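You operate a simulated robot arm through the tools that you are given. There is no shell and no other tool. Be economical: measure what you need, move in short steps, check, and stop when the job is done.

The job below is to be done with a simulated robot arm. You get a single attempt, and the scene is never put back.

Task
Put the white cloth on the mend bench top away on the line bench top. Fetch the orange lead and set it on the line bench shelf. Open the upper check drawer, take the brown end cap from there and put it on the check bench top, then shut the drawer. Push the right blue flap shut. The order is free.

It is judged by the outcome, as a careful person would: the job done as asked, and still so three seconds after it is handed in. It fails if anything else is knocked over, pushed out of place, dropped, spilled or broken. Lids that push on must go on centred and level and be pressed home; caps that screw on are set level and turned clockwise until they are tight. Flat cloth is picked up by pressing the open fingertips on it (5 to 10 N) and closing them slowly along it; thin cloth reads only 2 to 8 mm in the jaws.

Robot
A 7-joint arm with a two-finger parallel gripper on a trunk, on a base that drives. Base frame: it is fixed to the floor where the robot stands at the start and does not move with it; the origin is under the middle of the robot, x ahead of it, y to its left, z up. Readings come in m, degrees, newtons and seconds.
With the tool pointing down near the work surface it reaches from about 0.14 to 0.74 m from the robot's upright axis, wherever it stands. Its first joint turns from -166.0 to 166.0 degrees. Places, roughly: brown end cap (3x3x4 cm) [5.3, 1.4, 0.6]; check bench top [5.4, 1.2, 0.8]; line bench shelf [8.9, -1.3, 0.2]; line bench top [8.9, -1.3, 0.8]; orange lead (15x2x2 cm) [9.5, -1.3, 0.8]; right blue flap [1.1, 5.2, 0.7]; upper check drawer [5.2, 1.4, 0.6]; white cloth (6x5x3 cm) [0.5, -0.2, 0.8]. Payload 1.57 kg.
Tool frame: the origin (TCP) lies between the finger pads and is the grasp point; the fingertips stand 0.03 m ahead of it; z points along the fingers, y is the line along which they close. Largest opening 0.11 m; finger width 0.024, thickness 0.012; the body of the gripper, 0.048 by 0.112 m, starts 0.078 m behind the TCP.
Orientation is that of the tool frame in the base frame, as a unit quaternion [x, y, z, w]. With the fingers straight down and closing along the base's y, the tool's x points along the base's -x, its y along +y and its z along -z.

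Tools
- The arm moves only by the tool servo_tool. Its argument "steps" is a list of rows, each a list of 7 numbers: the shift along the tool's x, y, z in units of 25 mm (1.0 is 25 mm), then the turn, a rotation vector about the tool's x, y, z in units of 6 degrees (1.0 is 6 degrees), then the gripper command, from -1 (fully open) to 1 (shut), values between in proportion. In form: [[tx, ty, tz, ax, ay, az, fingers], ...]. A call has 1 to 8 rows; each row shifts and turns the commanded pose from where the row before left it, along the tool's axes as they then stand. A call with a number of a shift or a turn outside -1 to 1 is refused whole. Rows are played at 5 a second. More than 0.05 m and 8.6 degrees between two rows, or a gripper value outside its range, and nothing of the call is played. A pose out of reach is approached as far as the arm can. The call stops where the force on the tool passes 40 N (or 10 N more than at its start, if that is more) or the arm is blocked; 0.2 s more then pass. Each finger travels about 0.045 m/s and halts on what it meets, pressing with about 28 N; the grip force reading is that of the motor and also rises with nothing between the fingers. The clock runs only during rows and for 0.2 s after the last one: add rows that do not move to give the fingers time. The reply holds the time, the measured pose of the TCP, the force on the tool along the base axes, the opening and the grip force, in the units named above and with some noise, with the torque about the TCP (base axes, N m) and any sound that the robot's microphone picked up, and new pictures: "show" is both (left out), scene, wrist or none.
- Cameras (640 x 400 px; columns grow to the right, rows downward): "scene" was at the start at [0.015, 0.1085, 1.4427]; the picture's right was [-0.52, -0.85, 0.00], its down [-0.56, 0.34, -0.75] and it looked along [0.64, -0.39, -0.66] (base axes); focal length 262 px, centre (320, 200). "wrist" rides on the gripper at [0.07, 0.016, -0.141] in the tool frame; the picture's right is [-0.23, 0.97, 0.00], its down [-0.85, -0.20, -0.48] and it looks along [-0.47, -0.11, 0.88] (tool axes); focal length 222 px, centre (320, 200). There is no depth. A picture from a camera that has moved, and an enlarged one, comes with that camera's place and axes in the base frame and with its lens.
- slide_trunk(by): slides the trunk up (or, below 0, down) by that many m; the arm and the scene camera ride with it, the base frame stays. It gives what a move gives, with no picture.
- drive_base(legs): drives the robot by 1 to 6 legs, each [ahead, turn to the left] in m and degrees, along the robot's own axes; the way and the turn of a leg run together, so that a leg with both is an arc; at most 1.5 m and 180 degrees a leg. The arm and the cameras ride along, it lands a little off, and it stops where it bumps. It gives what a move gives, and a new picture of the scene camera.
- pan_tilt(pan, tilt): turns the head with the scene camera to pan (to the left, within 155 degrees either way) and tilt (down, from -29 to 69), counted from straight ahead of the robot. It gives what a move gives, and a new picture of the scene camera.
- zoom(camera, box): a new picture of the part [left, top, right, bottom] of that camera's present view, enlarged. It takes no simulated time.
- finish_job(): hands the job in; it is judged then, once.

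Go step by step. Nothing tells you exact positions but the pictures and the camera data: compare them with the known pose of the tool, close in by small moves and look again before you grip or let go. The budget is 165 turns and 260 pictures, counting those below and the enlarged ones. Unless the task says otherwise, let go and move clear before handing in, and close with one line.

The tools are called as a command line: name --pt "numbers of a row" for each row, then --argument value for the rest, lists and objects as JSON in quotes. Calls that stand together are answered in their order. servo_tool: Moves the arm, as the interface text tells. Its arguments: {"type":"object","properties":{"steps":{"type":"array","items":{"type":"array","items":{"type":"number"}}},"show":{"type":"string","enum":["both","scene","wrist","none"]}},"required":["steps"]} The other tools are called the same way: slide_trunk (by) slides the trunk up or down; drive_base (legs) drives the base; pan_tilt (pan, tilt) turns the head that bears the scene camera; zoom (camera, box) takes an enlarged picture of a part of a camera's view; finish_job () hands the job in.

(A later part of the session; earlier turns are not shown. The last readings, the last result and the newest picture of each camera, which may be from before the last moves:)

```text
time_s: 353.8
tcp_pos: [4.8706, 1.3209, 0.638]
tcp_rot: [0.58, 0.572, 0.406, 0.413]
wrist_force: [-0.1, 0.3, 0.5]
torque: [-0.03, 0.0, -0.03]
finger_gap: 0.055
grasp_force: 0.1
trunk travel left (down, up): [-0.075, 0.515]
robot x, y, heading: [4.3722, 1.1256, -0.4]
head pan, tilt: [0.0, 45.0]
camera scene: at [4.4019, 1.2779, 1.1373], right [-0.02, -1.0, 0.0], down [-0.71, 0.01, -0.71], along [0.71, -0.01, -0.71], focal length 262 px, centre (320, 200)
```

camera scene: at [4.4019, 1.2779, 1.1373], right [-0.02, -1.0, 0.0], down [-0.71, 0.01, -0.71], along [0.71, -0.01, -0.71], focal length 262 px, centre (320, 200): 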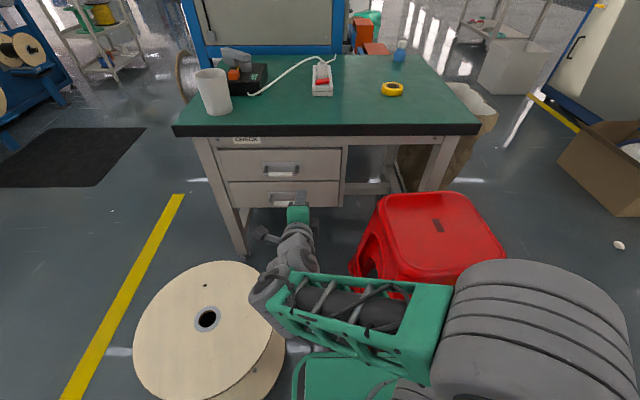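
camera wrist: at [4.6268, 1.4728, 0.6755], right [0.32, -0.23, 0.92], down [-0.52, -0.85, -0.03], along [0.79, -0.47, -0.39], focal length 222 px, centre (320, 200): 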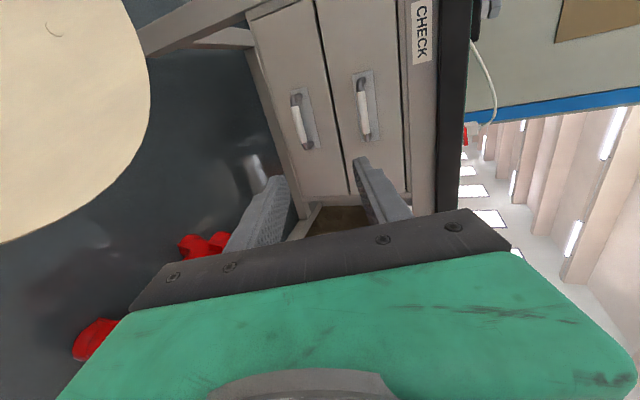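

servo_tool --pt "0.85 0.22 0.5 0 0 0 0" --pt "0.85 0.22 0.5 0 0 0 0" --pt "0.85 0.22 0.5 0 0 0 0" --pt "0.85 0.22 0.5 0 0 0 0" --pt "0 0 1 0 0 0 0" --pt "0 0 1 0 0 0 0" --pt "0 0 0 0 0 0 0"

zoom --camera "wrist" --box '[230, 40, 470, 240]'

```text
time_s: 355.4
tcp_pos: [4.9745, 1.4034, 0.6262]
tcp_rot: [0.58, 0.573, 0.406, 0.414]
wrist_force: [0.1, -0.2, 0.6]
torque: [-0.01, -0.03, -0.01]
finger_gap: 0.0549
grasp_force: 0.1
trunk travel left (down, up): [-0.075, 0.515]
robot x, y, heading: [4.3771, 1.1235, -0.8]
head pan, tilt: [0.0, 45.0]
camera scene: at [4.4019, 1.2779, 1.1373], right [-0.02, -1.0, 0.0], down [-0.71, 0.01, -0.71], along [0.71, -0.01, -0.71], focal length 262 px, centre (320, 200)
camera wrist: at [4.847, 1.4732, 0.6887], right [0.32, -0.23, 0.92], down [-0.53, -0.85, -0.03], along [0.79, -0.48, -0.39], focal length 222 px, centre (320, 200)
```

scene: 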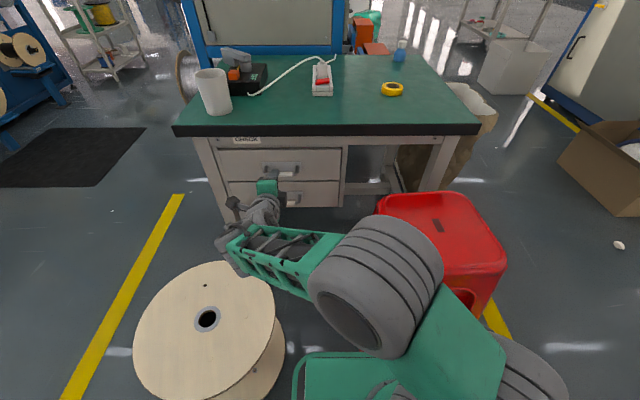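
wrist: 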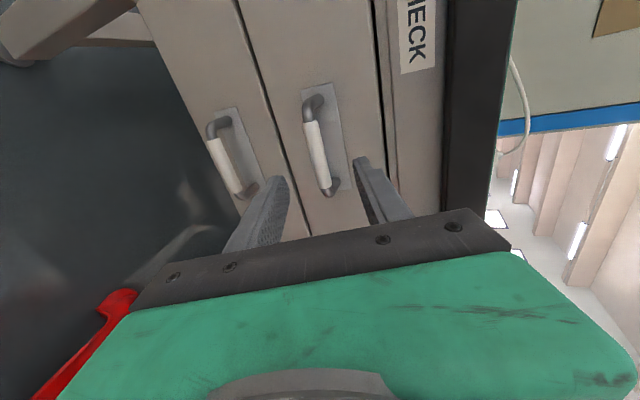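

```text
2.00 times, centred on (350, 140) of wrist
camera zoom: at [4.847, 1.4732, 0.6887], right [0.32, -0.23, 0.92], down [-0.53, -0.85, -0.03], along [0.79, -0.48, -0.39], focal length 444 px, centre (260, 320)
```

zoom: 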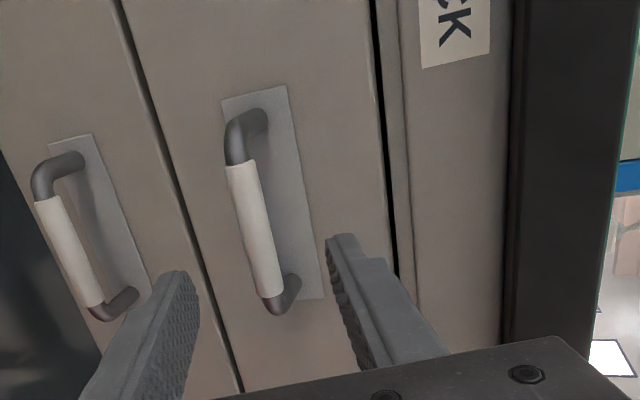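

The bar is confirmed at (5.06, 1.40, 0.595). I'll advance and pinch it.

servo_tool --pt "0 0 1 0 0 0 0" --pt "0 0 1 0 0 0 0" --pt "0 0 0.92 0 0 0 0" --pt "0 0 0 0 0 0 0.3" --pt "0 0 0 0 0 0 0.5" --pt "0 0 0 0 0 0 0.7" --pt "0 0 0 0 0 0 0.9" --pt "0 0 0 0 0 0 0.9" --show "wrist"

```text
time_s: 357.2
tcp_pos: [5.0432, 1.4023, 0.5999]
tcp_rot: [0.581, 0.574, 0.404, 0.412]
wrist_force: [-8.5, -0.9, -11.4]
torque: [0.1, 0.27, 0.33]
finger_gap: 0.0166
grasp_force: 28.9
trunk travel left (down, up): [-0.075, 0.515]
robot x, y, heading: [4.3797, 1.1254, -0.7]
head pan, tilt: [0.0, 45.0]
camera wrist: at [4.916, 1.4734, 0.6623], right [0.32, -0.23, 0.92], down [-0.53, -0.85, -0.03], along [0.78, -0.48, -0.39], focal length 222 px, centre (320, 200)
```

wrist: 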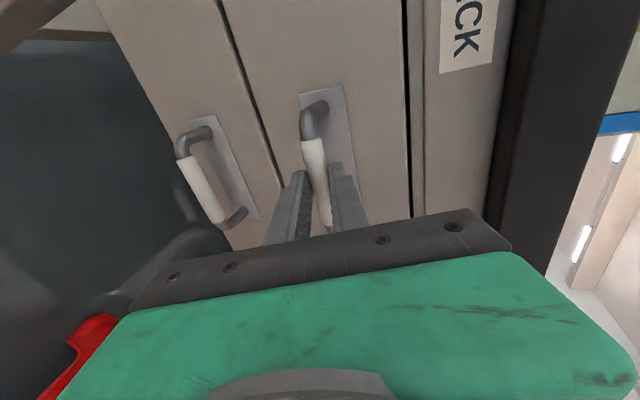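

The bar is gripped, so I'll pull straight out in −x.

servo_tool --pt "0 -0.17 -0.47 0 0 0 0.9" --pt "0 -0.33 -0.94 0 0 0 0.9" --pt "0 -0.33 -0.94 0 0 0 0.9" --pt "0 -0.33 -0.94 0 0 0 0.9" --pt "0 -0.33 -0.94 0 0 0 0.9" --pt "0 -0.33 -0.94 0 0 0 0.9" --pt "0 0 0 0 0 0 0.9"

```text
time_s: 358.8
tcp_pos: [4.905, 1.4029, 0.5996]
tcp_rot: [0.58, 0.573, 0.405, 0.414]
wrist_force: [-0.2, -6.5, -22.9]
torque: [-0.17, 0.35, 0.0]
finger_gap: 0.0168
grasp_force: 32.0
trunk travel left (down, up): [-0.075, 0.515]
robot x, y, heading: [4.3717, 1.1252, -0.7]
head pan, tilt: [0.0, 45.0]
camera scene: at [4.4033, 1.2783, 1.1371], right [-0.02, -1.0, 0.0], down [-0.71, 0.01, -0.71], along [0.71, -0.01, -0.71], focal length 262 px, centre (320, 200)
camera wrist: at [4.7787, 1.4739, 0.6621], right [0.32, -0.23, 0.92], down [-0.53, -0.85, -0.03], along [0.78, -0.48, -0.39], focal length 222 px, centre (320, 200)
```

scene: 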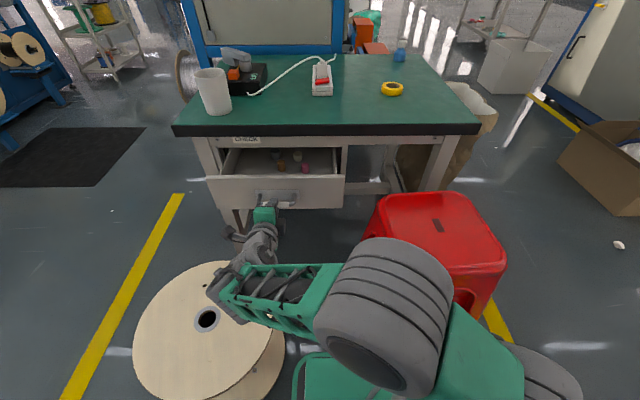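
wrist: 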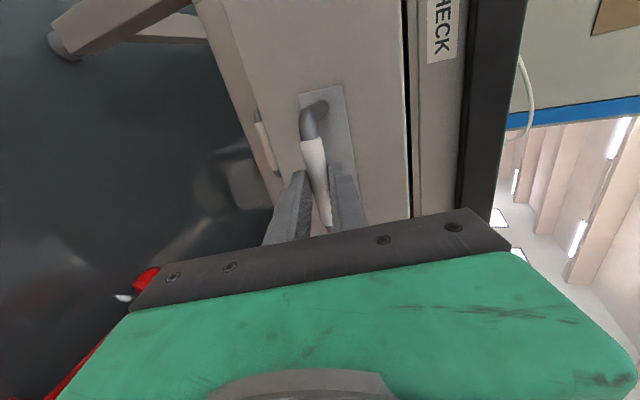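

servo_tool --pt "0 -0.4 -0.92 0 0 0 0.9" --pt "0 -0.38 -0.93 0 0 0 0.9" --pt "0 -0.36 -0.93 0 0 0 0.9" --pt "0 -0.34 -0.94 0 0 0 0.9" --pt "0 -0.33 -0.94 0 0 0 0.9" --pt "0 -0.33 -0.94 0 0 0 0.9" --pt "0 0 0 0 0 0 0.9"

zoom --camera "scene" --box '[180, 90, 380, 240]'

```text
time_s: 360.4
tcp_pos: [4.7557, 1.407, 0.5995]
tcp_rot: [0.58, 0.571, 0.41, 0.412]
wrist_force: [-0.5, -15.6, 11.8]
torque: [-0.34, -0.33, 0.51]
finger_gap: 0.0166
grasp_force: 31.6
trunk travel left (down, up): [-0.075, 0.515]
robot x, y, heading: [4.3771, 1.1236, -0.9]
head pan, tilt: [0.0, 45.0]
camera scene: at [4.4012, 1.2766, 1.1376], right [-0.01, -1.0, 0.0], down [-0.71, 0.01, -0.71], along [0.71, -0.01, -0.71], focal length 262 px, centre (320, 200)
camera wrist: at [4.6282, 1.4778, 0.6616], right [0.31, -0.23, 0.92], down [-0.53, -0.85, -0.04], along [0.79, -0.48, -0.39], focal length 222 px, centre (320, 200)
```

scene: 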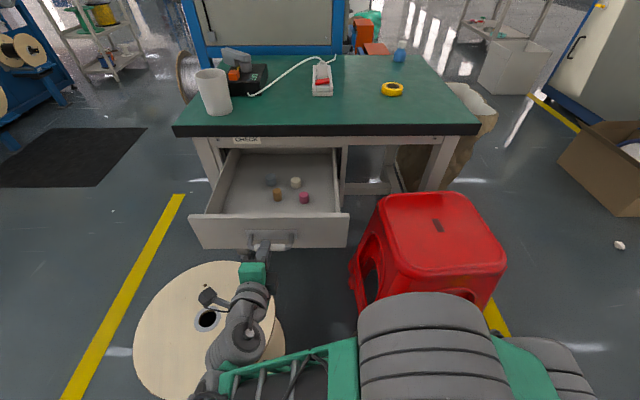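
wrist: 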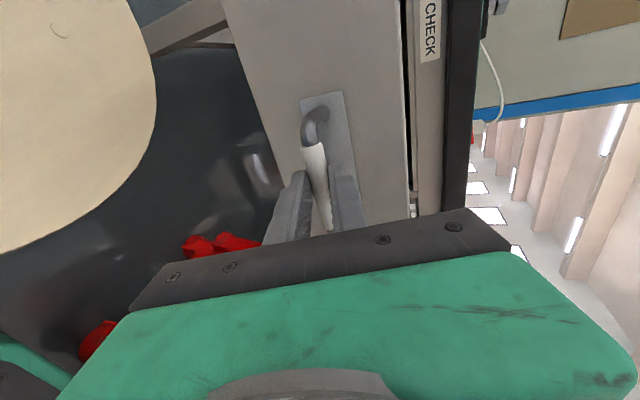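

```text
2.67 times, centred on (280, 165) of scene
camera zoom: at [4.4012, 1.2766, 1.1376], right [-0.01, -1.0, 0.0], down [-0.71, 0.01, -0.71], along [0.71, -0.01, -0.71], focal length 698 px, centre (427, 293)
```

zoom: 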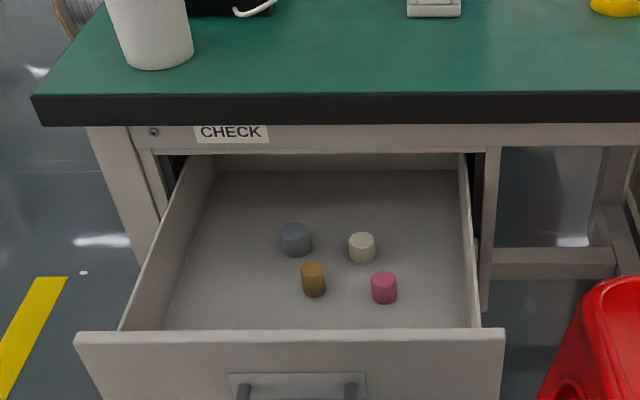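

The drawer is open by about 0.29 m. The brown cap is at roughly (4.99, 1.40), with three other caps nearby. I'll release the handle, back off and raise.

servo_tool --pt "0 0 0 0 0 0 0.5" --pt "0 0 0 0 0 0 0.1" --pt "0 0 0 0 0 0 0" --pt "0 0 -0.8 0 0 0 0" --pt "0 0 -0.9 0 0 0 0" --pt "0 0 -0.9 0 0 0 0" --pt "0 0 0 0 0 0 0" --show "scene"

slide_trunk --by 0.3

servo_tool --pt "0 0 0 1 0 0 0" --pt "0 0 0 1 0 0 0" --pt "0 0 0 1 0 0 0" --pt "0 0 0 1 0 0 0" --pt "0 0 0 1 0 0 0" --pt "0 0 0 1 0 0 0" --pt "0 0 0 1 0 0 0" --pt "0 0 0 1 0 0 0" --show "none"

servo_tool --pt "0 0.8 0 1 0 0 0" --pt "0 0.9 0 1 0 0 0" --pt "0 1 0 1 0 0 0" --pt "0 1 0 0.8 0 0 0" --pt "0 1 0 0 0 0 0" --pt "0 1 0 0 0 0 0" --pt "0 0 0 0 0 0 0"

```text
time_s: 362.0
tcp_pos: [4.6969, 1.409, 0.6187]
tcp_rot: [0.58, 0.572, 0.406, 0.413]
wrist_force: [-0.5, 0.0, -1.0]
torque: [-0.02, 0.01, 0.0]
finger_gap: 0.0549
grasp_force: 0.1
trunk travel left (down, up): [-0.075, 0.515]
robot x, y, heading: [4.3739, 1.1229, -0.7]
head pan, tilt: [0.0, 45.0]
camera scene: at [4.4019, 1.2777, 1.1373], right [-0.02, -1.0, 0.0], down [-0.71, 0.01, -0.71], along [0.71, -0.01, -0.71], focal length 262 px, centre (320, 200)
```

scene: 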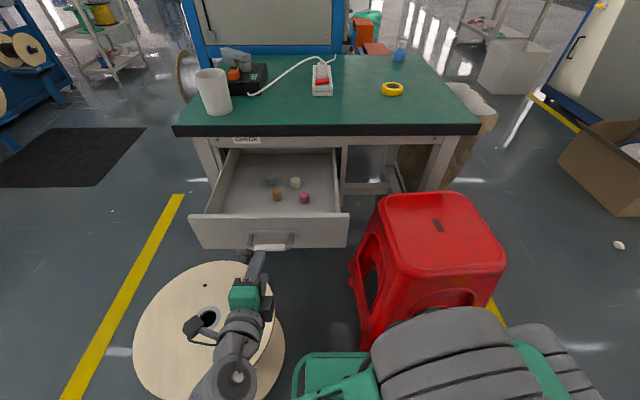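

```text
time_s: 365.0
tcp_pos: [4.6971, 1.4082, 0.919]
tcp_rot: [0.58, 0.572, 0.406, 0.413]
wrist_force: [0.4, 0.0, -0.4]
torque: [0.03, 0.05, 0.02]
finger_gap: 0.0548
grasp_force: 0.1
trunk travel left (down, up): [-0.375, 0.215]
robot x, y, heading: [4.3759, 1.1251, -0.9]
head pan, tilt: [0.0, 45.0]
```

```text
time_s: 366.8
tcp_pos: [4.6965, 1.4081, 0.9183]
tcp_rot: [0.698, 0.688, 0.137, 0.141]
wrist_force: [-0.1, 0.0, 0.3]
torque: [-0.02, -0.03, 0.02]
finger_gap: 0.0552
grasp_force: 0.2
trunk travel left (down, up): [-0.375, 0.215]
robot x, y, heading: [4.3752, 1.1257, -1.0]
head pan, tilt: [0.0, 45.0]
```

```text
time_s: 368.4
tcp_pos: [4.8365, 1.4045, 0.9394]
tcp_rot: [0.713, 0.701, -0.001, 0.0]
wrist_force: [-0.3, -0.5, -0.1]
torque: [-0.01, 0.03, -0.03]
finger_gap: 0.0552
grasp_force: 0.0
trunk travel left (down, up): [-0.375, 0.215]
robot x, y, heading: [4.3767, 1.1276, -0.8]
head pan, tilt: [0.0, 45.0]
camera scene: at [4.4022, 1.2778, 1.4373], right [-0.02, -1.0, 0.0], down [-0.71, 0.01, -0.71], along [0.71, -0.01, -0.71], focal length 262 px, centre (320, 200)
camera wrist: at [4.8528, 1.473, 1.0809], right [0.97, -0.24, 0.0], down [-0.21, -0.85, 0.48], along [-0.12, -0.47, -0.88], focal length 222 px, centre (320, 200)
```

scene: 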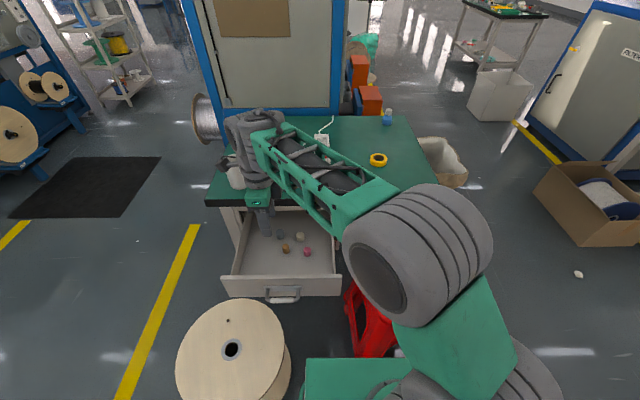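
wrist: 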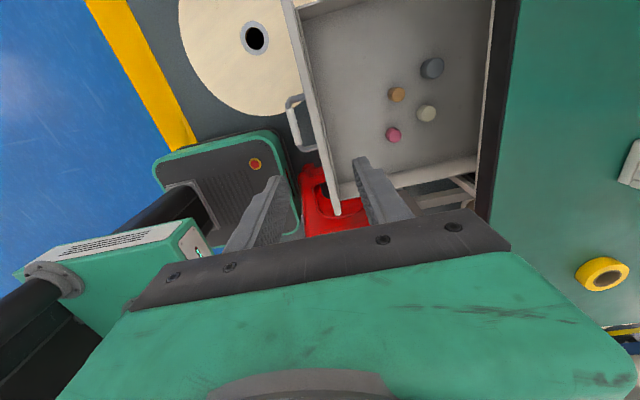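

The cap is triangulated at about (5.003, 1.404, 0.56). I'll move above it and descend partway.

servo_tool --pt "0 0.95 0 0 0 0 0" --pt "0 0.95 0 0 0 0 0" --pt "0 0.95 0 0 0 0 0" --pt "0 0.95 0 0 0 0 0" --pt "0 0.95 0 0 0 0 0" --pt "0 0.95 0 0 0 0 0" --pt "0 0.95 0 0 0 0 0" --pt "0 0 0 0 0 0 0" --show "none"

slide_trunk --by -0.24

zoom --camera "wrist" --box '[160, 40, 480, 240]'

zoom --camera "scene" --box '[180, 120, 380, 260]'

```text
time_s: 370.2
tcp_pos: [5.0042, 1.4029, 0.9396]
tcp_rot: [0.713, 0.701, 0.0, -0.001]
wrist_force: [0.4, 0.1, -0.4]
torque: [-0.01, 0.03, -0.01]
finger_gap: 0.055
grasp_force: 0.0
trunk travel left (down, up): [-0.375, 0.215]
robot x, y, heading: [4.3735, 1.1271, -0.7]
head pan, tilt: [0.0, 45.0]
```

```text
time_s: 372.7
tcp_pos: [5.0033, 1.4035, 0.6991]
tcp_rot: [0.712, 0.702, 0.0, 0.0]
wrist_force: [0.1, -0.3, -0.2]
torque: [0.03, 0.02, 0.02]
finger_gap: 0.0548
grasp_force: 0.1
trunk travel left (down, up): [-0.135, 0.455]
robot x, y, heading: [4.3713, 1.1255, -1.1]
head pan, tilt: [0.0, 45.0]
```

```text
2.00 times, centred on (320, 140) of wrist
camera zoom: at [5.0204, 1.4712, 0.8409], right [0.97, -0.24, 0.0], down [-0.21, -0.85, 0.48], along [-0.12, -0.46, -0.88], focal length 444 px, centre (320, 320)
```

zoom: 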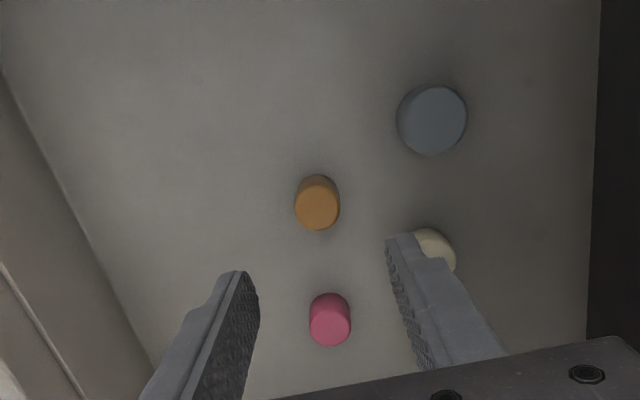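

```text
2.86 times, centred on (280, 190) of scene
camera zoom: at [4.4019, 1.2777, 1.1973], right [-0.02, -1.0, 0.0], down [-0.71, 0.01, -0.71], along [0.71, -0.01, -0.71], focal length 748 px, centre (434, 229)
```

zoom: 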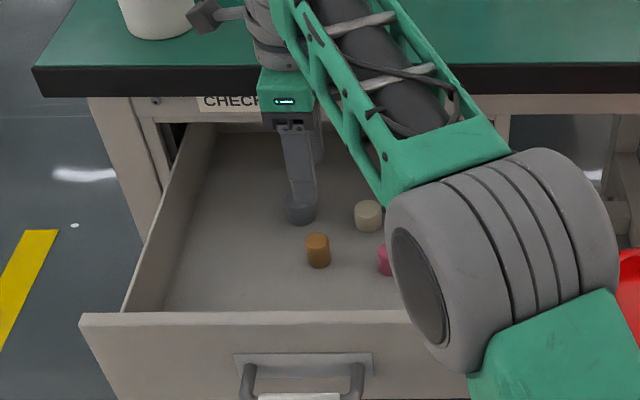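

Well aligned, and the neighbours are clear. I'll narrow the fingers a bit and go down.

servo_tool --pt "0 0 0.6 0 0 0 0.18" --pt "0 0 0.8 0 0 0 0.18" --pt "0 0 0.8 0 0 0 0.18" --pt "0 0 0.8 0 0 0 0.18" --pt "0.05 0 0.8 0 0 0 0.18" --pt "0 0 0.4 0 0 0 0.18" --pt "0 0 0 0 0 0 0.18" --show "none"

zoom --camera "wrist" --box '[160, 40, 480, 240]'

```text
time_s: 374.3
tcp_pos: [5.0025, 1.405, 0.593]
tcp_rot: [0.713, 0.701, 0.0, 0.001]
wrist_force: [-0.7, 0.0, -0.1]
torque: [-0.02, -0.02, -0.03]
finger_gap: 0.0449
grasp_force: 0.0
trunk travel left (down, up): [-0.135, 0.455]
robot x, y, heading: [4.3741, 1.1267, -0.6]
head pan, tilt: [0.0, 45.0]
```

```text
2.00 times, centred on (320, 140) of wrist
camera zoom: at [5.0193, 1.4729, 0.7349], right [0.97, -0.24, 0.0], down [-0.21, -0.85, 0.48], along [-0.12, -0.46, -0.88], focal length 444 px, centre (320, 320)
```

zoom: 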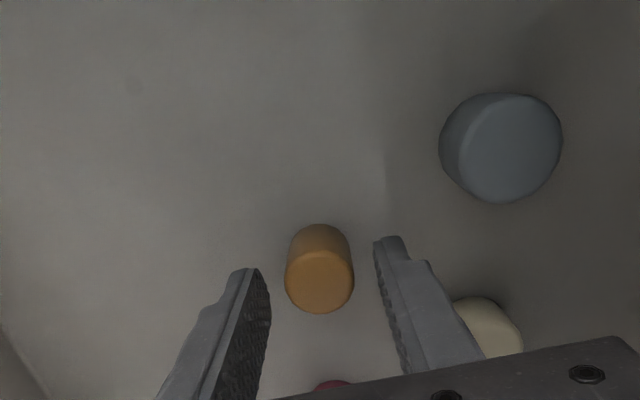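

servo_tool --pt "0.05 0 0.5 0 0 0 0.18" --pt "0 0 0 0 0 0 0.3" --pt "0 0 0 0 0 0 0.45" --pt "0 0 0 0 0 0 0.6" --pt "0 0 0 0 0 0 0.7" --pt "0 0 0 0 0 0 0.7" --show "none"

zoom --camera "wrist" --box '[160, 40, 480, 240]'

```text
time_s: 375.7
tcp_pos: [5.0018, 1.4062, 0.5808]
tcp_rot: [0.712, 0.702, 0.0, 0.0]
wrist_force: [0.1, 0.5, -0.5]
torque: [0.04, -0.01, 0.02]
finger_gap: 0.024
grasp_force: 27.4
trunk travel left (down, up): [-0.135, 0.455]
robot x, y, heading: [4.3808, 1.1302, -0.9]
head pan, tilt: [0.0, 45.0]
```

```text
2.00 times, centred on (320, 140) of wrist
camera zoom: at [5.0192, 1.4737, 0.7233], right [0.97, -0.24, 0.0], down [-0.21, -0.85, 0.48], along [-0.12, -0.46, -0.88], focal length 444 px, centre (320, 320)
```

zoom: 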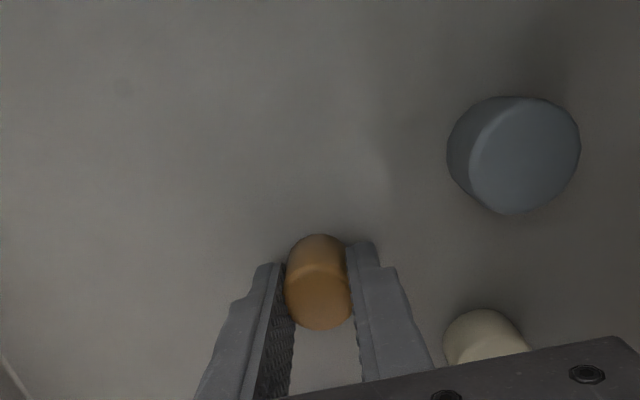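

The brown cap is gripped. I'll lift it out with the trunk.

slide_trunk --by 0.33

drive_base --legs '[[0.035, 0]]'

```text
time_s: 379.0
tcp_pos: [5.0026, 1.4052, 0.9116]
tcp_rot: [0.713, 0.701, 0.001, 0.0]
wrist_force: [-0.5, 0.0, 0.1]
torque: [0.03, -0.03, 0.01]
finger_gap: 0.0233
grasp_force: 28.1
trunk travel left (down, up): [-0.465, 0.125]
robot x, y, heading: [4.3746, 1.1253, -0.9]
head pan, tilt: [0.0, 45.0]
```

```text
time_s: 379.8
tcp_pos: [5.0134, 1.4116, 0.9122]
tcp_rot: [0.709, 0.705, 0.0, -0.001]
wrist_force: [0.7, -0.4, 0.6]
torque: [-0.01, -0.02, 0.04]
finger_gap: 0.0235
grasp_force: 27.4
trunk travel left (down, up): [-0.465, 0.125]
robot x, y, heading: [4.3893, 1.1248, -0.4]
head pan, tilt: [0.0, 45.0]
stopped in leg 1: the robot was blocked; the commanded pose is now the measured one
camera scene: at [4.4143, 1.2778, 1.5273], right [0.0, -1.0, 0.0], down [-0.71, 0.0, -0.71], along [0.71, 0.0, -0.71], focal length 262 px, centre (320, 200)
```

scene: 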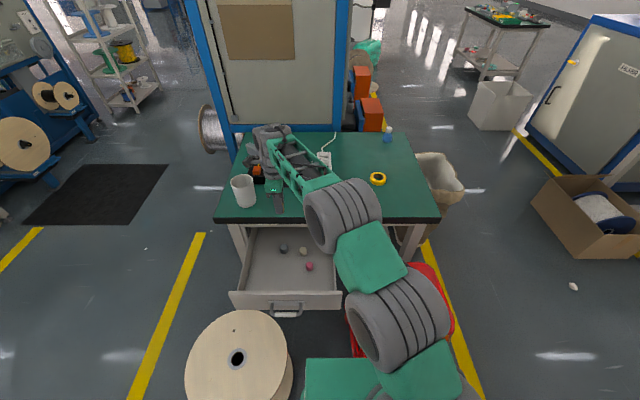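

I nudged against something (spool or stool), so I'll stay here. I'll move the cap to a free spot at about (5.125, 1.165) on the bench top.

servo_tool --pt "-1 0 0 0 0 0 0.7" --pt "-1 0 0 0 0 0 0.7" --pt "-1 0 0 0 0 0 0.7" --pt "-1 0.3 0 0 0 0 0.7" --pt "-1 0.5 0 0 0 0 0.7" --pt "-1 0.7 0 0 0 0 0.7" --pt "-1 0.7 0 0 0 0 0.7" --pt "-1 0.7 0 0 0 0 0.7" --show "none"

servo_tool --pt "-1 0.8 0 0 0 0 0.7" --pt "-0.9 0.8 0 0 0 0 0.7" --pt "0 0 0.9 0 0 0 0.7" --pt "0 0 0.9 0 0 0 0.7" --pt "0 0 0.9 0 0 0 0.7" --pt "0 0 0 0 0 0 0.7"

```text
time_s: 381.6
tcp_pos: [5.0861, 1.2099, 0.9117]
tcp_rot: [0.709, 0.705, -0.001, -0.001]
wrist_force: [0.6, -0.1, 0.6]
torque: [0.0, 0.02, 0.01]
finger_gap: 0.0234
grasp_force: 27.6
trunk travel left (down, up): [-0.465, 0.125]
robot x, y, heading: [4.3897, 1.1273, -0.1]
head pan, tilt: [0.0, 45.0]
```

```text
time_s: 383.0
tcp_pos: [5.1263, 1.1612, 0.8425]
tcp_rot: [0.71, 0.705, 0.0, 0.0]
wrist_force: [0.6, -0.5, 0.0]
torque: [0.0, 0.04, 0.02]
finger_gap: 0.0235
grasp_force: 27.8
trunk travel left (down, up): [-0.465, 0.125]
robot x, y, heading: [4.3912, 1.1281, 0.0]
head pan, tilt: [0.0, 45.0]
camera scene: at [4.4152, 1.2778, 1.5273], right [0.0, -1.0, 0.0], down [-0.71, 0.0, -0.71], along [0.71, 0.0, -0.71], focal length 262 px, centre (320, 200)
camera wrist: at [5.142, 1.2313, 0.9849], right [0.97, -0.23, 0.0], down [-0.2, -0.85, 0.48], along [-0.11, -0.47, -0.88], focal length 222 px, centre (320, 200)
```

scene: 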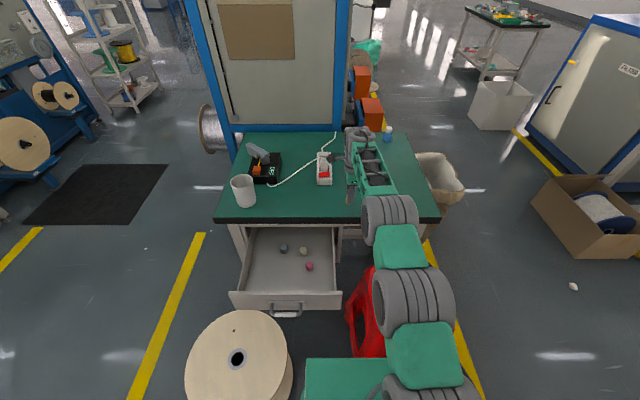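
wrist: 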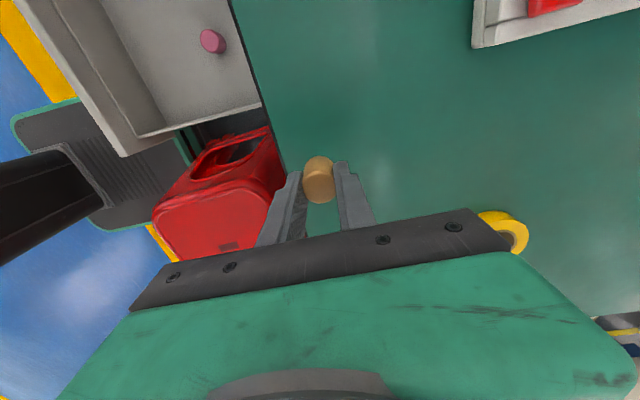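

servo_tool --pt "0 0.5 0 0 0 0 0.7" --pt "0 0 0.8 0 0 0 0.7" --pt "0 0 0.6 0 0 0 0.7" --pt "0 0 0.15 0 0 0 0.7" --pt "0 0 0 0 0 0 0.7" --show "none"

servo_tool --pt "0 0 0.1 0 0 0 0.7" --pt "0 0 0.08 0 0 0 0.7" --pt "0 0 0 0 0 0 0.7" --show "wrist"

```text
time_s: 384.2
tcp_pos: [5.1381, 1.1637, 0.8048]
tcp_rot: [0.71, 0.704, 0.0, -0.001]
wrist_force: [-0.1, 0.4, -0.2]
torque: [-0.02, 0.05, 0.03]
finger_gap: 0.0238
grasp_force: 28.1
trunk travel left (down, up): [-0.465, 0.125]
robot x, y, heading: [4.3881, 1.1268, -0.1]
head pan, tilt: [0.0, 45.0]
```

```text
time_s: 385.0
tcp_pos: [5.1372, 1.1643, 0.8009]
tcp_rot: [0.709, 0.705, 0.0, 0.0]
wrist_force: [-2.4, 0.2, 4.5]
torque: [0.02, 0.11, -0.02]
finger_gap: 0.0235
grasp_force: 27.8
trunk travel left (down, up): [-0.465, 0.125]
robot x, y, heading: [4.3912, 1.1264, -0.1]
head pan, tilt: [0.0, 45.0]
camera wrist: at [5.1537, 1.2319, 0.9427], right [0.97, -0.23, 0.0], down [-0.21, -0.85, 0.48], along [-0.11, -0.47, -0.88], focal length 222 px, centre (320, 200)
```

wrist: 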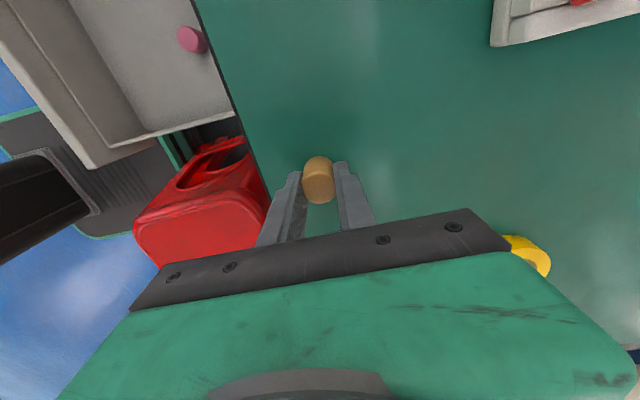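

Contact is light, so I'll release and lift straight up.

servo_tool --pt "0 0 0 0 0 0 0.5" --pt "0 0 0 0 0 0 0.3" --pt "0 0 0 0 0 0 0.15" --pt "0 0 0 0 0 0 0.15" --pt "0 0 -0.6 0 0 0 0.15" --pt "0 0 -1 0 0 0 0.15" --pt "0 0 -1 0 0 0 0.15" --pt "0 0 -1 0 0 0 0.15" --show "wrist"

```text
time_s: 386.8
tcp_pos: [5.1325, 1.1644, 0.8896]
tcp_rot: [0.71, 0.704, -0.001, 0.0]
wrist_force: [0.3, 0.1, -0.3]
torque: [0.01, 0.0, -0.01]
finger_gap: 0.0468
grasp_force: 0.1
out of reach, approached as far as the arm can: row 7
trunk travel left (down, up): [-0.465, 0.125]
robot x, y, heading: [4.3915, 1.1218, -0.2]
head pan, tilt: [0.0, 45.0]
camera wrist: at [5.1493, 1.2317, 1.0312], right [0.97, -0.23, 0.0], down [-0.2, -0.85, 0.48], along [-0.11, -0.47, -0.88], focal length 222 px, centre (320, 200)
```

wrist: 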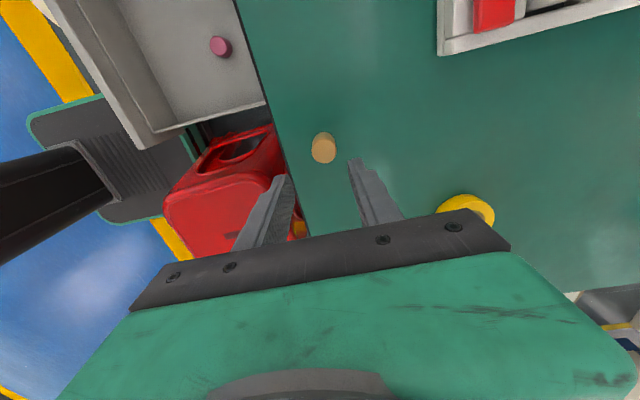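

The cap stands on the bench top. Next I'll swing back to the handle pose and push the drawer shut.

servo_tool --pt "0.6 -1 0 0 0 0 0" --pt "0.6 -1 0 0 0 0 0" --pt "0.6 -1 0 0 0 0 0" --pt "0.6 -1 0 0 0 0 0" --pt "0.6 -1 0 0 0 0 0" --pt "0.6 -1 0 0 0 0 0" --pt "0.6 -1 0 0 0 0 0" --pt "0.6 -1 0 0 0 0 0" --show "none"

servo_tool --pt "0.6 -1 0 0 0 0 0" --pt "0.6 -1 0 0 0 0 0" --pt "0.6 -1 0 0 0 0 0" --pt "0.6 -1 0 0 0 0 0" --pt "0.6 -1 0 0 0 0 0" --pt "0.6 -1 0 0 0 0 0" --pt "0.6 -1 0 0 0 0 0" --pt "0.6 -1 0 0 0 0 0" --show "none"

servo_tool --pt "0 -0.6 0 -1 0 0 0" --pt "0 0 0 -1 0 0 0" --pt "0 0 0 -1 0 0 0" --pt "0 0 0 -1 0 0 0" --pt "0 0 0 -1 0 0 0" --pt "0 0 0 -1 0 0 0" --pt "0 0 0 -1 0 0 0" --pt "0 0 0 -1 0 0 0" --show "none"

servo_tool --pt "0 0 0 -1 0 0 0" --pt "0 0 0 -1 0 0 0" --pt "0 0 0 -1 0 0 0" --pt "0 0 0 -0.8 0 0 0" --pt "0 0 0 0 0 0 0"

```text
time_s: 388.6
tcp_pos: [5.0892, 1.3116, 0.9114]
tcp_rot: [0.71, 0.704, -0.002, -0.001]
wrist_force: [-0.1, -0.3, 0.4]
torque: [0.04, 0.0, 0.01]
finger_gap: 0.0552
grasp_force: 0.0
out of reach, approached as far as the arm can: row 1, 2, 3, 4, 5, 6, 7, 8
trunk travel left (down, up): [-0.465, 0.125]
robot x, y, heading: [4.3934, 1.1243, -0.3]
head pan, tilt: [0.0, 45.0]
```

```text
time_s: 390.4
tcp_pos: [5.0034, 1.4881, 0.9308]
tcp_rot: [0.71, 0.705, -0.002, -0.001]
wrist_force: [0.1, -0.2, 0.1]
torque: [-0.03, 0.01, -0.02]
finger_gap: 0.055
grasp_force: 0.0
out of reach, approached as far as the arm can: row 1, 2, 3, 4, 5, 6, 7, 8
trunk travel left (down, up): [-0.465, 0.125]
robot x, y, heading: [4.3866, 1.1263, -0.2]
head pan, tilt: [0.0, 45.0]
```

```text
time_s: 392.2
tcp_pos: [5.0131, 1.5045, 0.9341]
tcp_rot: [0.706, 0.7, 0.073, 0.073]
wrist_force: [-0.3, 0.2, 0.7]
torque: [-0.01, 0.02, 0.0]
finger_gap: 0.0551
grasp_force: 0.1
out of reach, approached as far as the arm can: row 1, 3, 4, 5, 6, 7, 8
trunk travel left (down, up): [-0.465, 0.125]
robot x, y, heading: [4.3886, 1.1251, -0.3]
head pan, tilt: [0.0, 45.0]
```

```text
time_s: 393.4
tcp_pos: [5.0129, 1.5042, 0.9353]
tcp_rot: [0.706, 0.701, 0.072, 0.073]
wrist_force: [0.3, -0.3, -0.2]
torque: [-0.01, 0.02, -0.01]
finger_gap: 0.0551
grasp_force: 0.0
out of reach, approached as far as the arm can: row 1, 2, 3, 4
trunk travel left (down, up): [-0.465, 0.125]
robot x, y, heading: [4.3947, 1.1263, -0.1]
head pan, tilt: [0.0, 45.0]
camera scene: at [4.415, 1.2779, 1.5273], right [0.0, -1.0, 0.0], down [-0.71, 0.0, -0.71], along [0.71, 0.0, -0.71], focal length 262 px, centre (320, 200)
camera wrist: at [4.9998, 1.5725, 1.0764], right [0.95, -0.23, 0.2], down [-0.3, -0.85, 0.43], along [0.07, -0.47, -0.88], focal length 222 px, centre (320, 200)
```

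scene: 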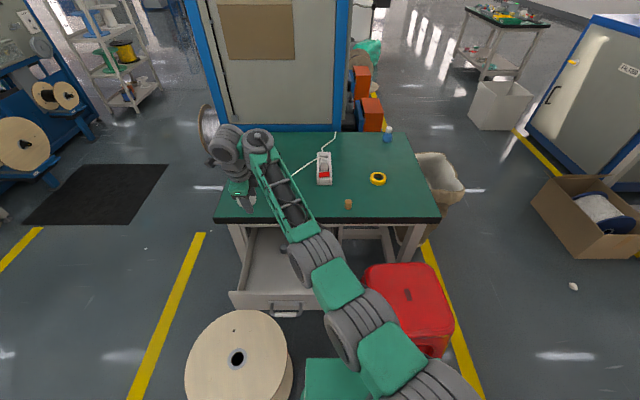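
wrist: 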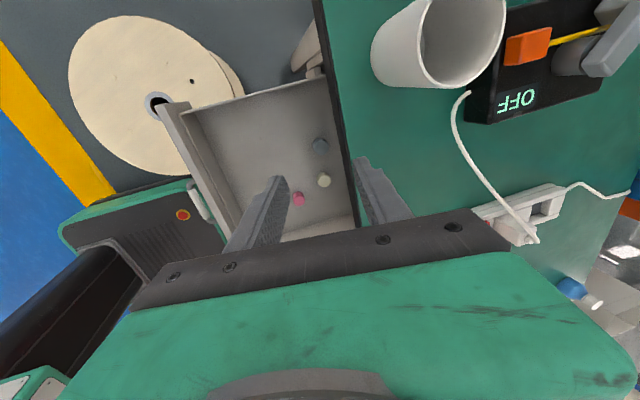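

The arm stretched fully and the solver is stuck at the stretched pose. The mug is close but untouched. I'll test small corrective moves.

servo_tool --pt "0 0 0 0 0 0 0" --show "none"

servo_tool --pt "-1 0 0 0 0 0 0" --pt "-1 0 0 0 0 0 0" --pt "-1 0 0 0 0 0 0" --pt "-1 0 0 0 0 0 0" --show "none"

```text
time_s: 393.8
tcp_pos: [5.0122, 1.5044, 0.9347]
tcp_rot: [0.706, 0.701, 0.073, 0.073]
wrist_force: [-0.1, 0.4, 0.2]
torque: [0.02, 0.03, 0.01]
finger_gap: 0.0553
grasp_force: 0.1
trunk travel left (down, up): [-0.465, 0.125]
robot x, y, heading: [4.3921, 1.1263, -0.3]
head pan, tilt: [0.0, 45.0]
```

```text
time_s: 394.8
tcp_pos: [5.0563, 1.4265, 0.9354]
tcp_rot: [0.706, 0.701, 0.073, 0.074]
wrist_force: [-0.2, -0.3, -0.1]
torque: [0.01, 0.03, 0.02]
finger_gap: 0.0548
grasp_force: 0.0
out of reach, approached as far as the arm can: row 1, 2, 3, 4
trunk travel left (down, up): [-0.465, 0.125]
robot x, y, heading: [4.3894, 1.1264, -0.1]
head pan, tilt: [0.0, 45.0]
```

servo_tool --pt "0 -0.2 1 0 0 0 0" --pt "0 -0.2 1 0 0 0 0" --pt "0 -0.2 1 0 0 0 0" --show "none"

```text
time_s: 395.6
tcp_pos: [5.0537, 1.4232, 0.8956]
tcp_rot: [0.705, 0.703, 0.067, 0.065]
wrist_force: [0.0, 0.0, -0.2]
torque: [0.0, 0.03, 0.02]
finger_gap: 0.0552
grasp_force: 0.2
out of reach, approached as far as the arm can: row 2, 3
trunk travel left (down, up): [-0.465, 0.125]
robot x, y, heading: [4.3869, 1.1251, -0.1]
head pan, tilt: [0.0, 45.0]
```

servo_tool --pt "0 0 1 0 0 0 0" --pt "0 0 1 0.5 0 0 0" --pt "0 0 0 0.5 0 0 0" --pt "0 0 0 0.5 0 0 0" --pt "0 0 0 0 0 0 0" --pt "0 0 0 0 0 0 0" --pt "0 0 0 0 0 0 0" --pt "0 0 0 0 0 0 0" --show "scene"

```text
time_s: 397.4
tcp_pos: [5.0554, 1.4127, 0.8691]
tcp_rot: [0.709, 0.704, 0.018, 0.018]
wrist_force: [-0.8, 0.1, 0.0]
torque: [0.01, -0.04, 0.01]
finger_gap: 0.0549
grasp_force: 0.1
out of reach, approached as far as the arm can: row 1, 2
trunk travel left (down, up): [-0.465, 0.125]
robot x, y, heading: [4.3958, 1.1229, -0.2]
head pan, tilt: [0.0, 45.0]
camera scene: at [4.415, 1.2779, 1.5273], right [0.0, -1.0, 0.0], down [-0.71, 0.0, -0.71], along [0.71, 0.0, -0.71], focal length 262 px, centre (320, 200)
```

scene: 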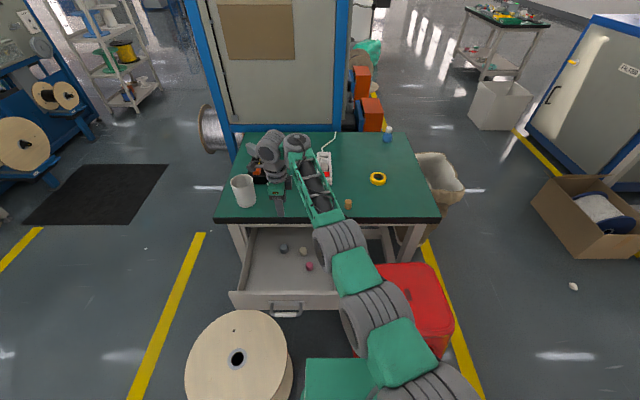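

It moves again. I'll try retracting in small steps now.

servo_tool --pt "0 -0.3 0.3 0 0 0 0" --pt "0 -0.3 0.3 0 0 0 0" --pt "0 -0.4 0.2 0 0 0 0" --pt "0 -0.4 0 0 0 0 0" --pt "0 -0.5 0 0 0 0 0" --pt "0 -0.6 0 0 0 0 0" --pt "0 -0.7 0 0 0 0 0" --pt "0 -0.8 0 0 0 0 0" --show "none"

```text
time_s: 399.2
tcp_pos: [5.0302, 1.4362, 0.8425]
tcp_rot: [0.708, 0.705, 0.017, 0.018]
wrist_force: [-1.4, -0.4, -0.1]
torque: [0.05, -0.01, -0.02]
finger_gap: 0.055
grasp_force: 0.1
out of reach, approached as far as the arm can: row 3, 4, 5, 6, 7, 8
trunk travel left (down, up): [-0.465, 0.125]
robot x, y, heading: [4.392, 1.1235, -0.2]
head pan, tilt: [0.0, 45.0]
```

servo_tool --pt "-0.1 -0.2 0.15 0 0 0 0" --pt "-0.1 -0.2 0.15 0 0 0 0" --pt "-0.1 -0.2 0.15 0 0 0 0" --pt "-0.1 -0.2 0.15 0 0 0 0" --pt "-0.1 -0.2 0.15 0 0 0 0" --pt "-0.1 -0.2 0.15 0 0 0 0" --pt "-0.1 -0.2 0.15 0 0 0 0" --pt "-0.1 -0.2 0.15 0 0 0 0" --show "none"

```text
time_s: 401.0
tcp_pos: [5.0253, 1.4312, 0.8027]
tcp_rot: [0.708, 0.705, 0.018, 0.018]
wrist_force: [0.4, 0.8, -0.6]
torque: [-0.03, 0.01, 0.0]
finger_gap: 0.0548
grasp_force: 0.0
out of reach, approached as far as the arm can: row 1, 2, 3, 4, 5, 6, 7, 8
trunk travel left (down, up): [-0.465, 0.125]
robot x, y, heading: [4.3915, 1.1268, -0.2]
head pan, tilt: [0.0, 45.0]
```

servo_tool --pt "0 0 -0.5 0 0 0 0" --pt "0 0 -0.5 0 0 0 0" --pt "0 -0.1 -0.5 0 0 0 0" --pt "0 -0.2 -0.5 0 0 0 0" --pt "0 -0.3 -0.5 0 0 0 0" --pt "0 -0.3 -0.5 0 0 0 0" --pt "0 -0.3 -0.5 0 0 0 0" --pt "0 0 0 0 0 0 0" --show "none"

```text
time_s: 402.8
tcp_pos: [5.0253, 1.4469, 0.8868]
tcp_rot: [0.709, 0.705, 0.017, 0.018]
wrist_force: [-0.4, 0.0, 1.0]
torque: [-0.01, 0.02, 0.0]
finger_gap: 0.055
grasp_force: 0.0
out of reach, approached as far as the arm can: row 2, 3, 4, 5, 6, 7
trunk travel left (down, up): [-0.465, 0.125]
robot x, y, heading: [4.3882, 1.1263, -0.2]
head pan, tilt: [0.0, 45.0]
```

servo_tool --pt "-0.5 -1 0 0 0 0 0" --pt "-0.5 -1 0 0 0 0 0" --pt "-0.5 -1 0 0 0 0 0" --pt "-0.5 -1 0 0 0 0 0" --pt "-0.5 -1 0 0 0 0 0" --pt "-0.5 -1 0 0 0 0 0" --pt "-0.5 -1 0 0 0 0 0" --pt "-0.5 -1 0 0 0 0 0" --show "scene"

```text
time_s: 404.6
tcp_pos: [5.0252, 1.4468, 0.8868]
tcp_rot: [0.709, 0.705, 0.018, 0.019]
wrist_force: [1.0, -0.1, 0.5]
torque: [0.0, -0.02, -0.01]
finger_gap: 0.0548
grasp_force: 0.1
out of reach, approached as far as the arm can: row 1, 2, 3, 4, 5, 6, 7, 8
trunk travel left (down, up): [-0.465, 0.125]
robot x, y, heading: [4.3907, 1.1263, -0.0]
head pan, tilt: [0.0, 45.0]
camera scene: at [4.415, 1.2779, 1.5273], right [0.0, -1.0, 0.0], down [-0.71, 0.0, -0.71], along [0.71, 0.0, -0.71], focal length 262 px, centre (320, 200)
```

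scene: 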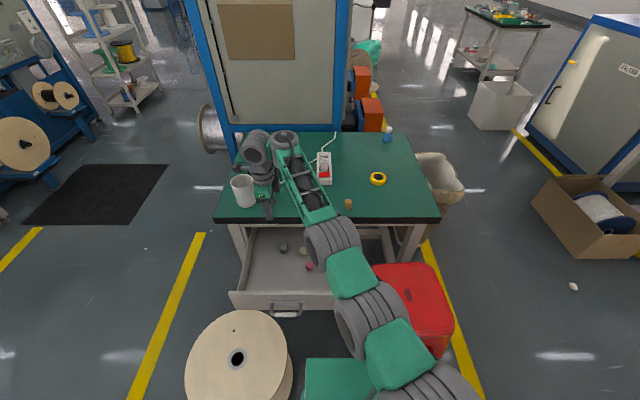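

The elbow is straight (singular), and downward moves bend it again. I'll raise the trunk to make room, then servo down and inward.

slide_trunk --by 0.12

servo_tool --pt "0 0 1 0 0 0 0" --pt "0 0 1 0 0 0 0" --pt "0 0 1 0 0 0 0" --pt "0 0 1 0 0 0 0" --pt "0 0 1 0 0 0 0" --pt "0 0 1 0 0 0 0" --pt "0 0 0.5 0 0 0 0" --show "none"

servo_tool --pt "-0.1 -0.3 0.1 0 0 0 0" --pt "-0.1 -0.3 0.1 0 0 0 0" --pt "-0.1 -0.3 0 0 0 0 0" --pt "-0.1 -0.3 0 0 0 0 0" --show "none"

```text
time_s: 406.1
tcp_pos: [5.0251, 1.4488, 1.0063]
tcp_rot: [0.709, 0.705, 0.018, 0.018]
wrist_force: [-0.5, -0.3, -0.5]
torque: [0.0, 0.03, -0.02]
finger_gap: 0.055
grasp_force: 0.0
trunk travel left (down, up): [-0.585, 0.005]
robot x, y, heading: [4.39, 1.1265, -0.2]
head pan, tilt: [0.0, 45.0]
```

```text
time_s: 407.7
tcp_pos: [5.0205, 1.4441, 0.9036]
tcp_rot: [0.709, 0.705, 0.013, 0.011]
wrist_force: [0.0, 0.3, 0.0]
torque: [0.01, -0.06, 0.0]
finger_gap: 0.055
grasp_force: 0.0
out of reach, approached as far as the arm can: row 4, 5, 6, 7
trunk travel left (down, up): [-0.585, 0.005]
robot x, y, heading: [4.3914, 1.1266, -0.1]
head pan, tilt: [0.0, 45.0]
```

```text
time_s: 408.7
tcp_pos: [5.0149, 1.4425, 0.9067]
tcp_rot: [0.709, 0.705, 0.013, 0.013]
wrist_force: [0.1, 0.4, 0.8]
torque: [-0.02, 0.01, 0.04]
finger_gap: 0.055
grasp_force: 0.1
out of reach, approached as far as the arm can: row 1, 2, 3, 4
trunk travel left (down, up): [-0.585, 0.005]
robot x, y, heading: [4.3902, 1.1307, -0.2]
head pan, tilt: [0.0, 45.0]
```

zoom --camera "scene" --box '[200, 120, 480, 400]'

pan_tilt --pan -25 --tilt 60

```text
1.43 times, centred on (340, 260) of scene
camera zoom: at [4.415, 1.2779, 1.6473], right [0.0, -1.0, 0.0], down [-0.71, 0.0, -0.71], along [0.71, 0.0, -0.71], focal length 374 px, centre (291, 114)
```

zoom: 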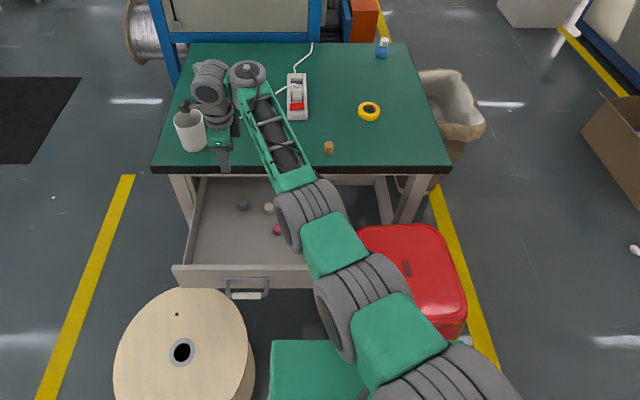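

```text
time_s: 409.6
tcp_pos: [5.0144, 1.4423, 0.9064]
tcp_rot: [0.709, 0.705, 0.014, 0.013]
wrist_force: [-0.1, -0.6, -0.3]
torque: [-0.03, -0.02, 0.0]
finger_gap: 0.0547
grasp_force: 0.0
trunk travel left (down, up): [-0.585, 0.005]
robot x, y, heading: [4.3878, 1.1307, -0.2]
head pan, tilt: [-25.0, 60.0]
camera scene: at [4.3941, 1.2499, 1.6278], right [-0.43, -0.91, 0.0], down [-0.78, 0.37, -0.5], along [0.45, -0.21, -0.87], focal length 262 px, centre (320, 200)
```

scene: 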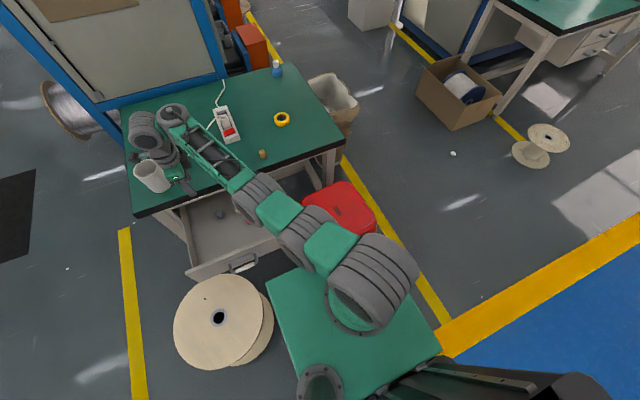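

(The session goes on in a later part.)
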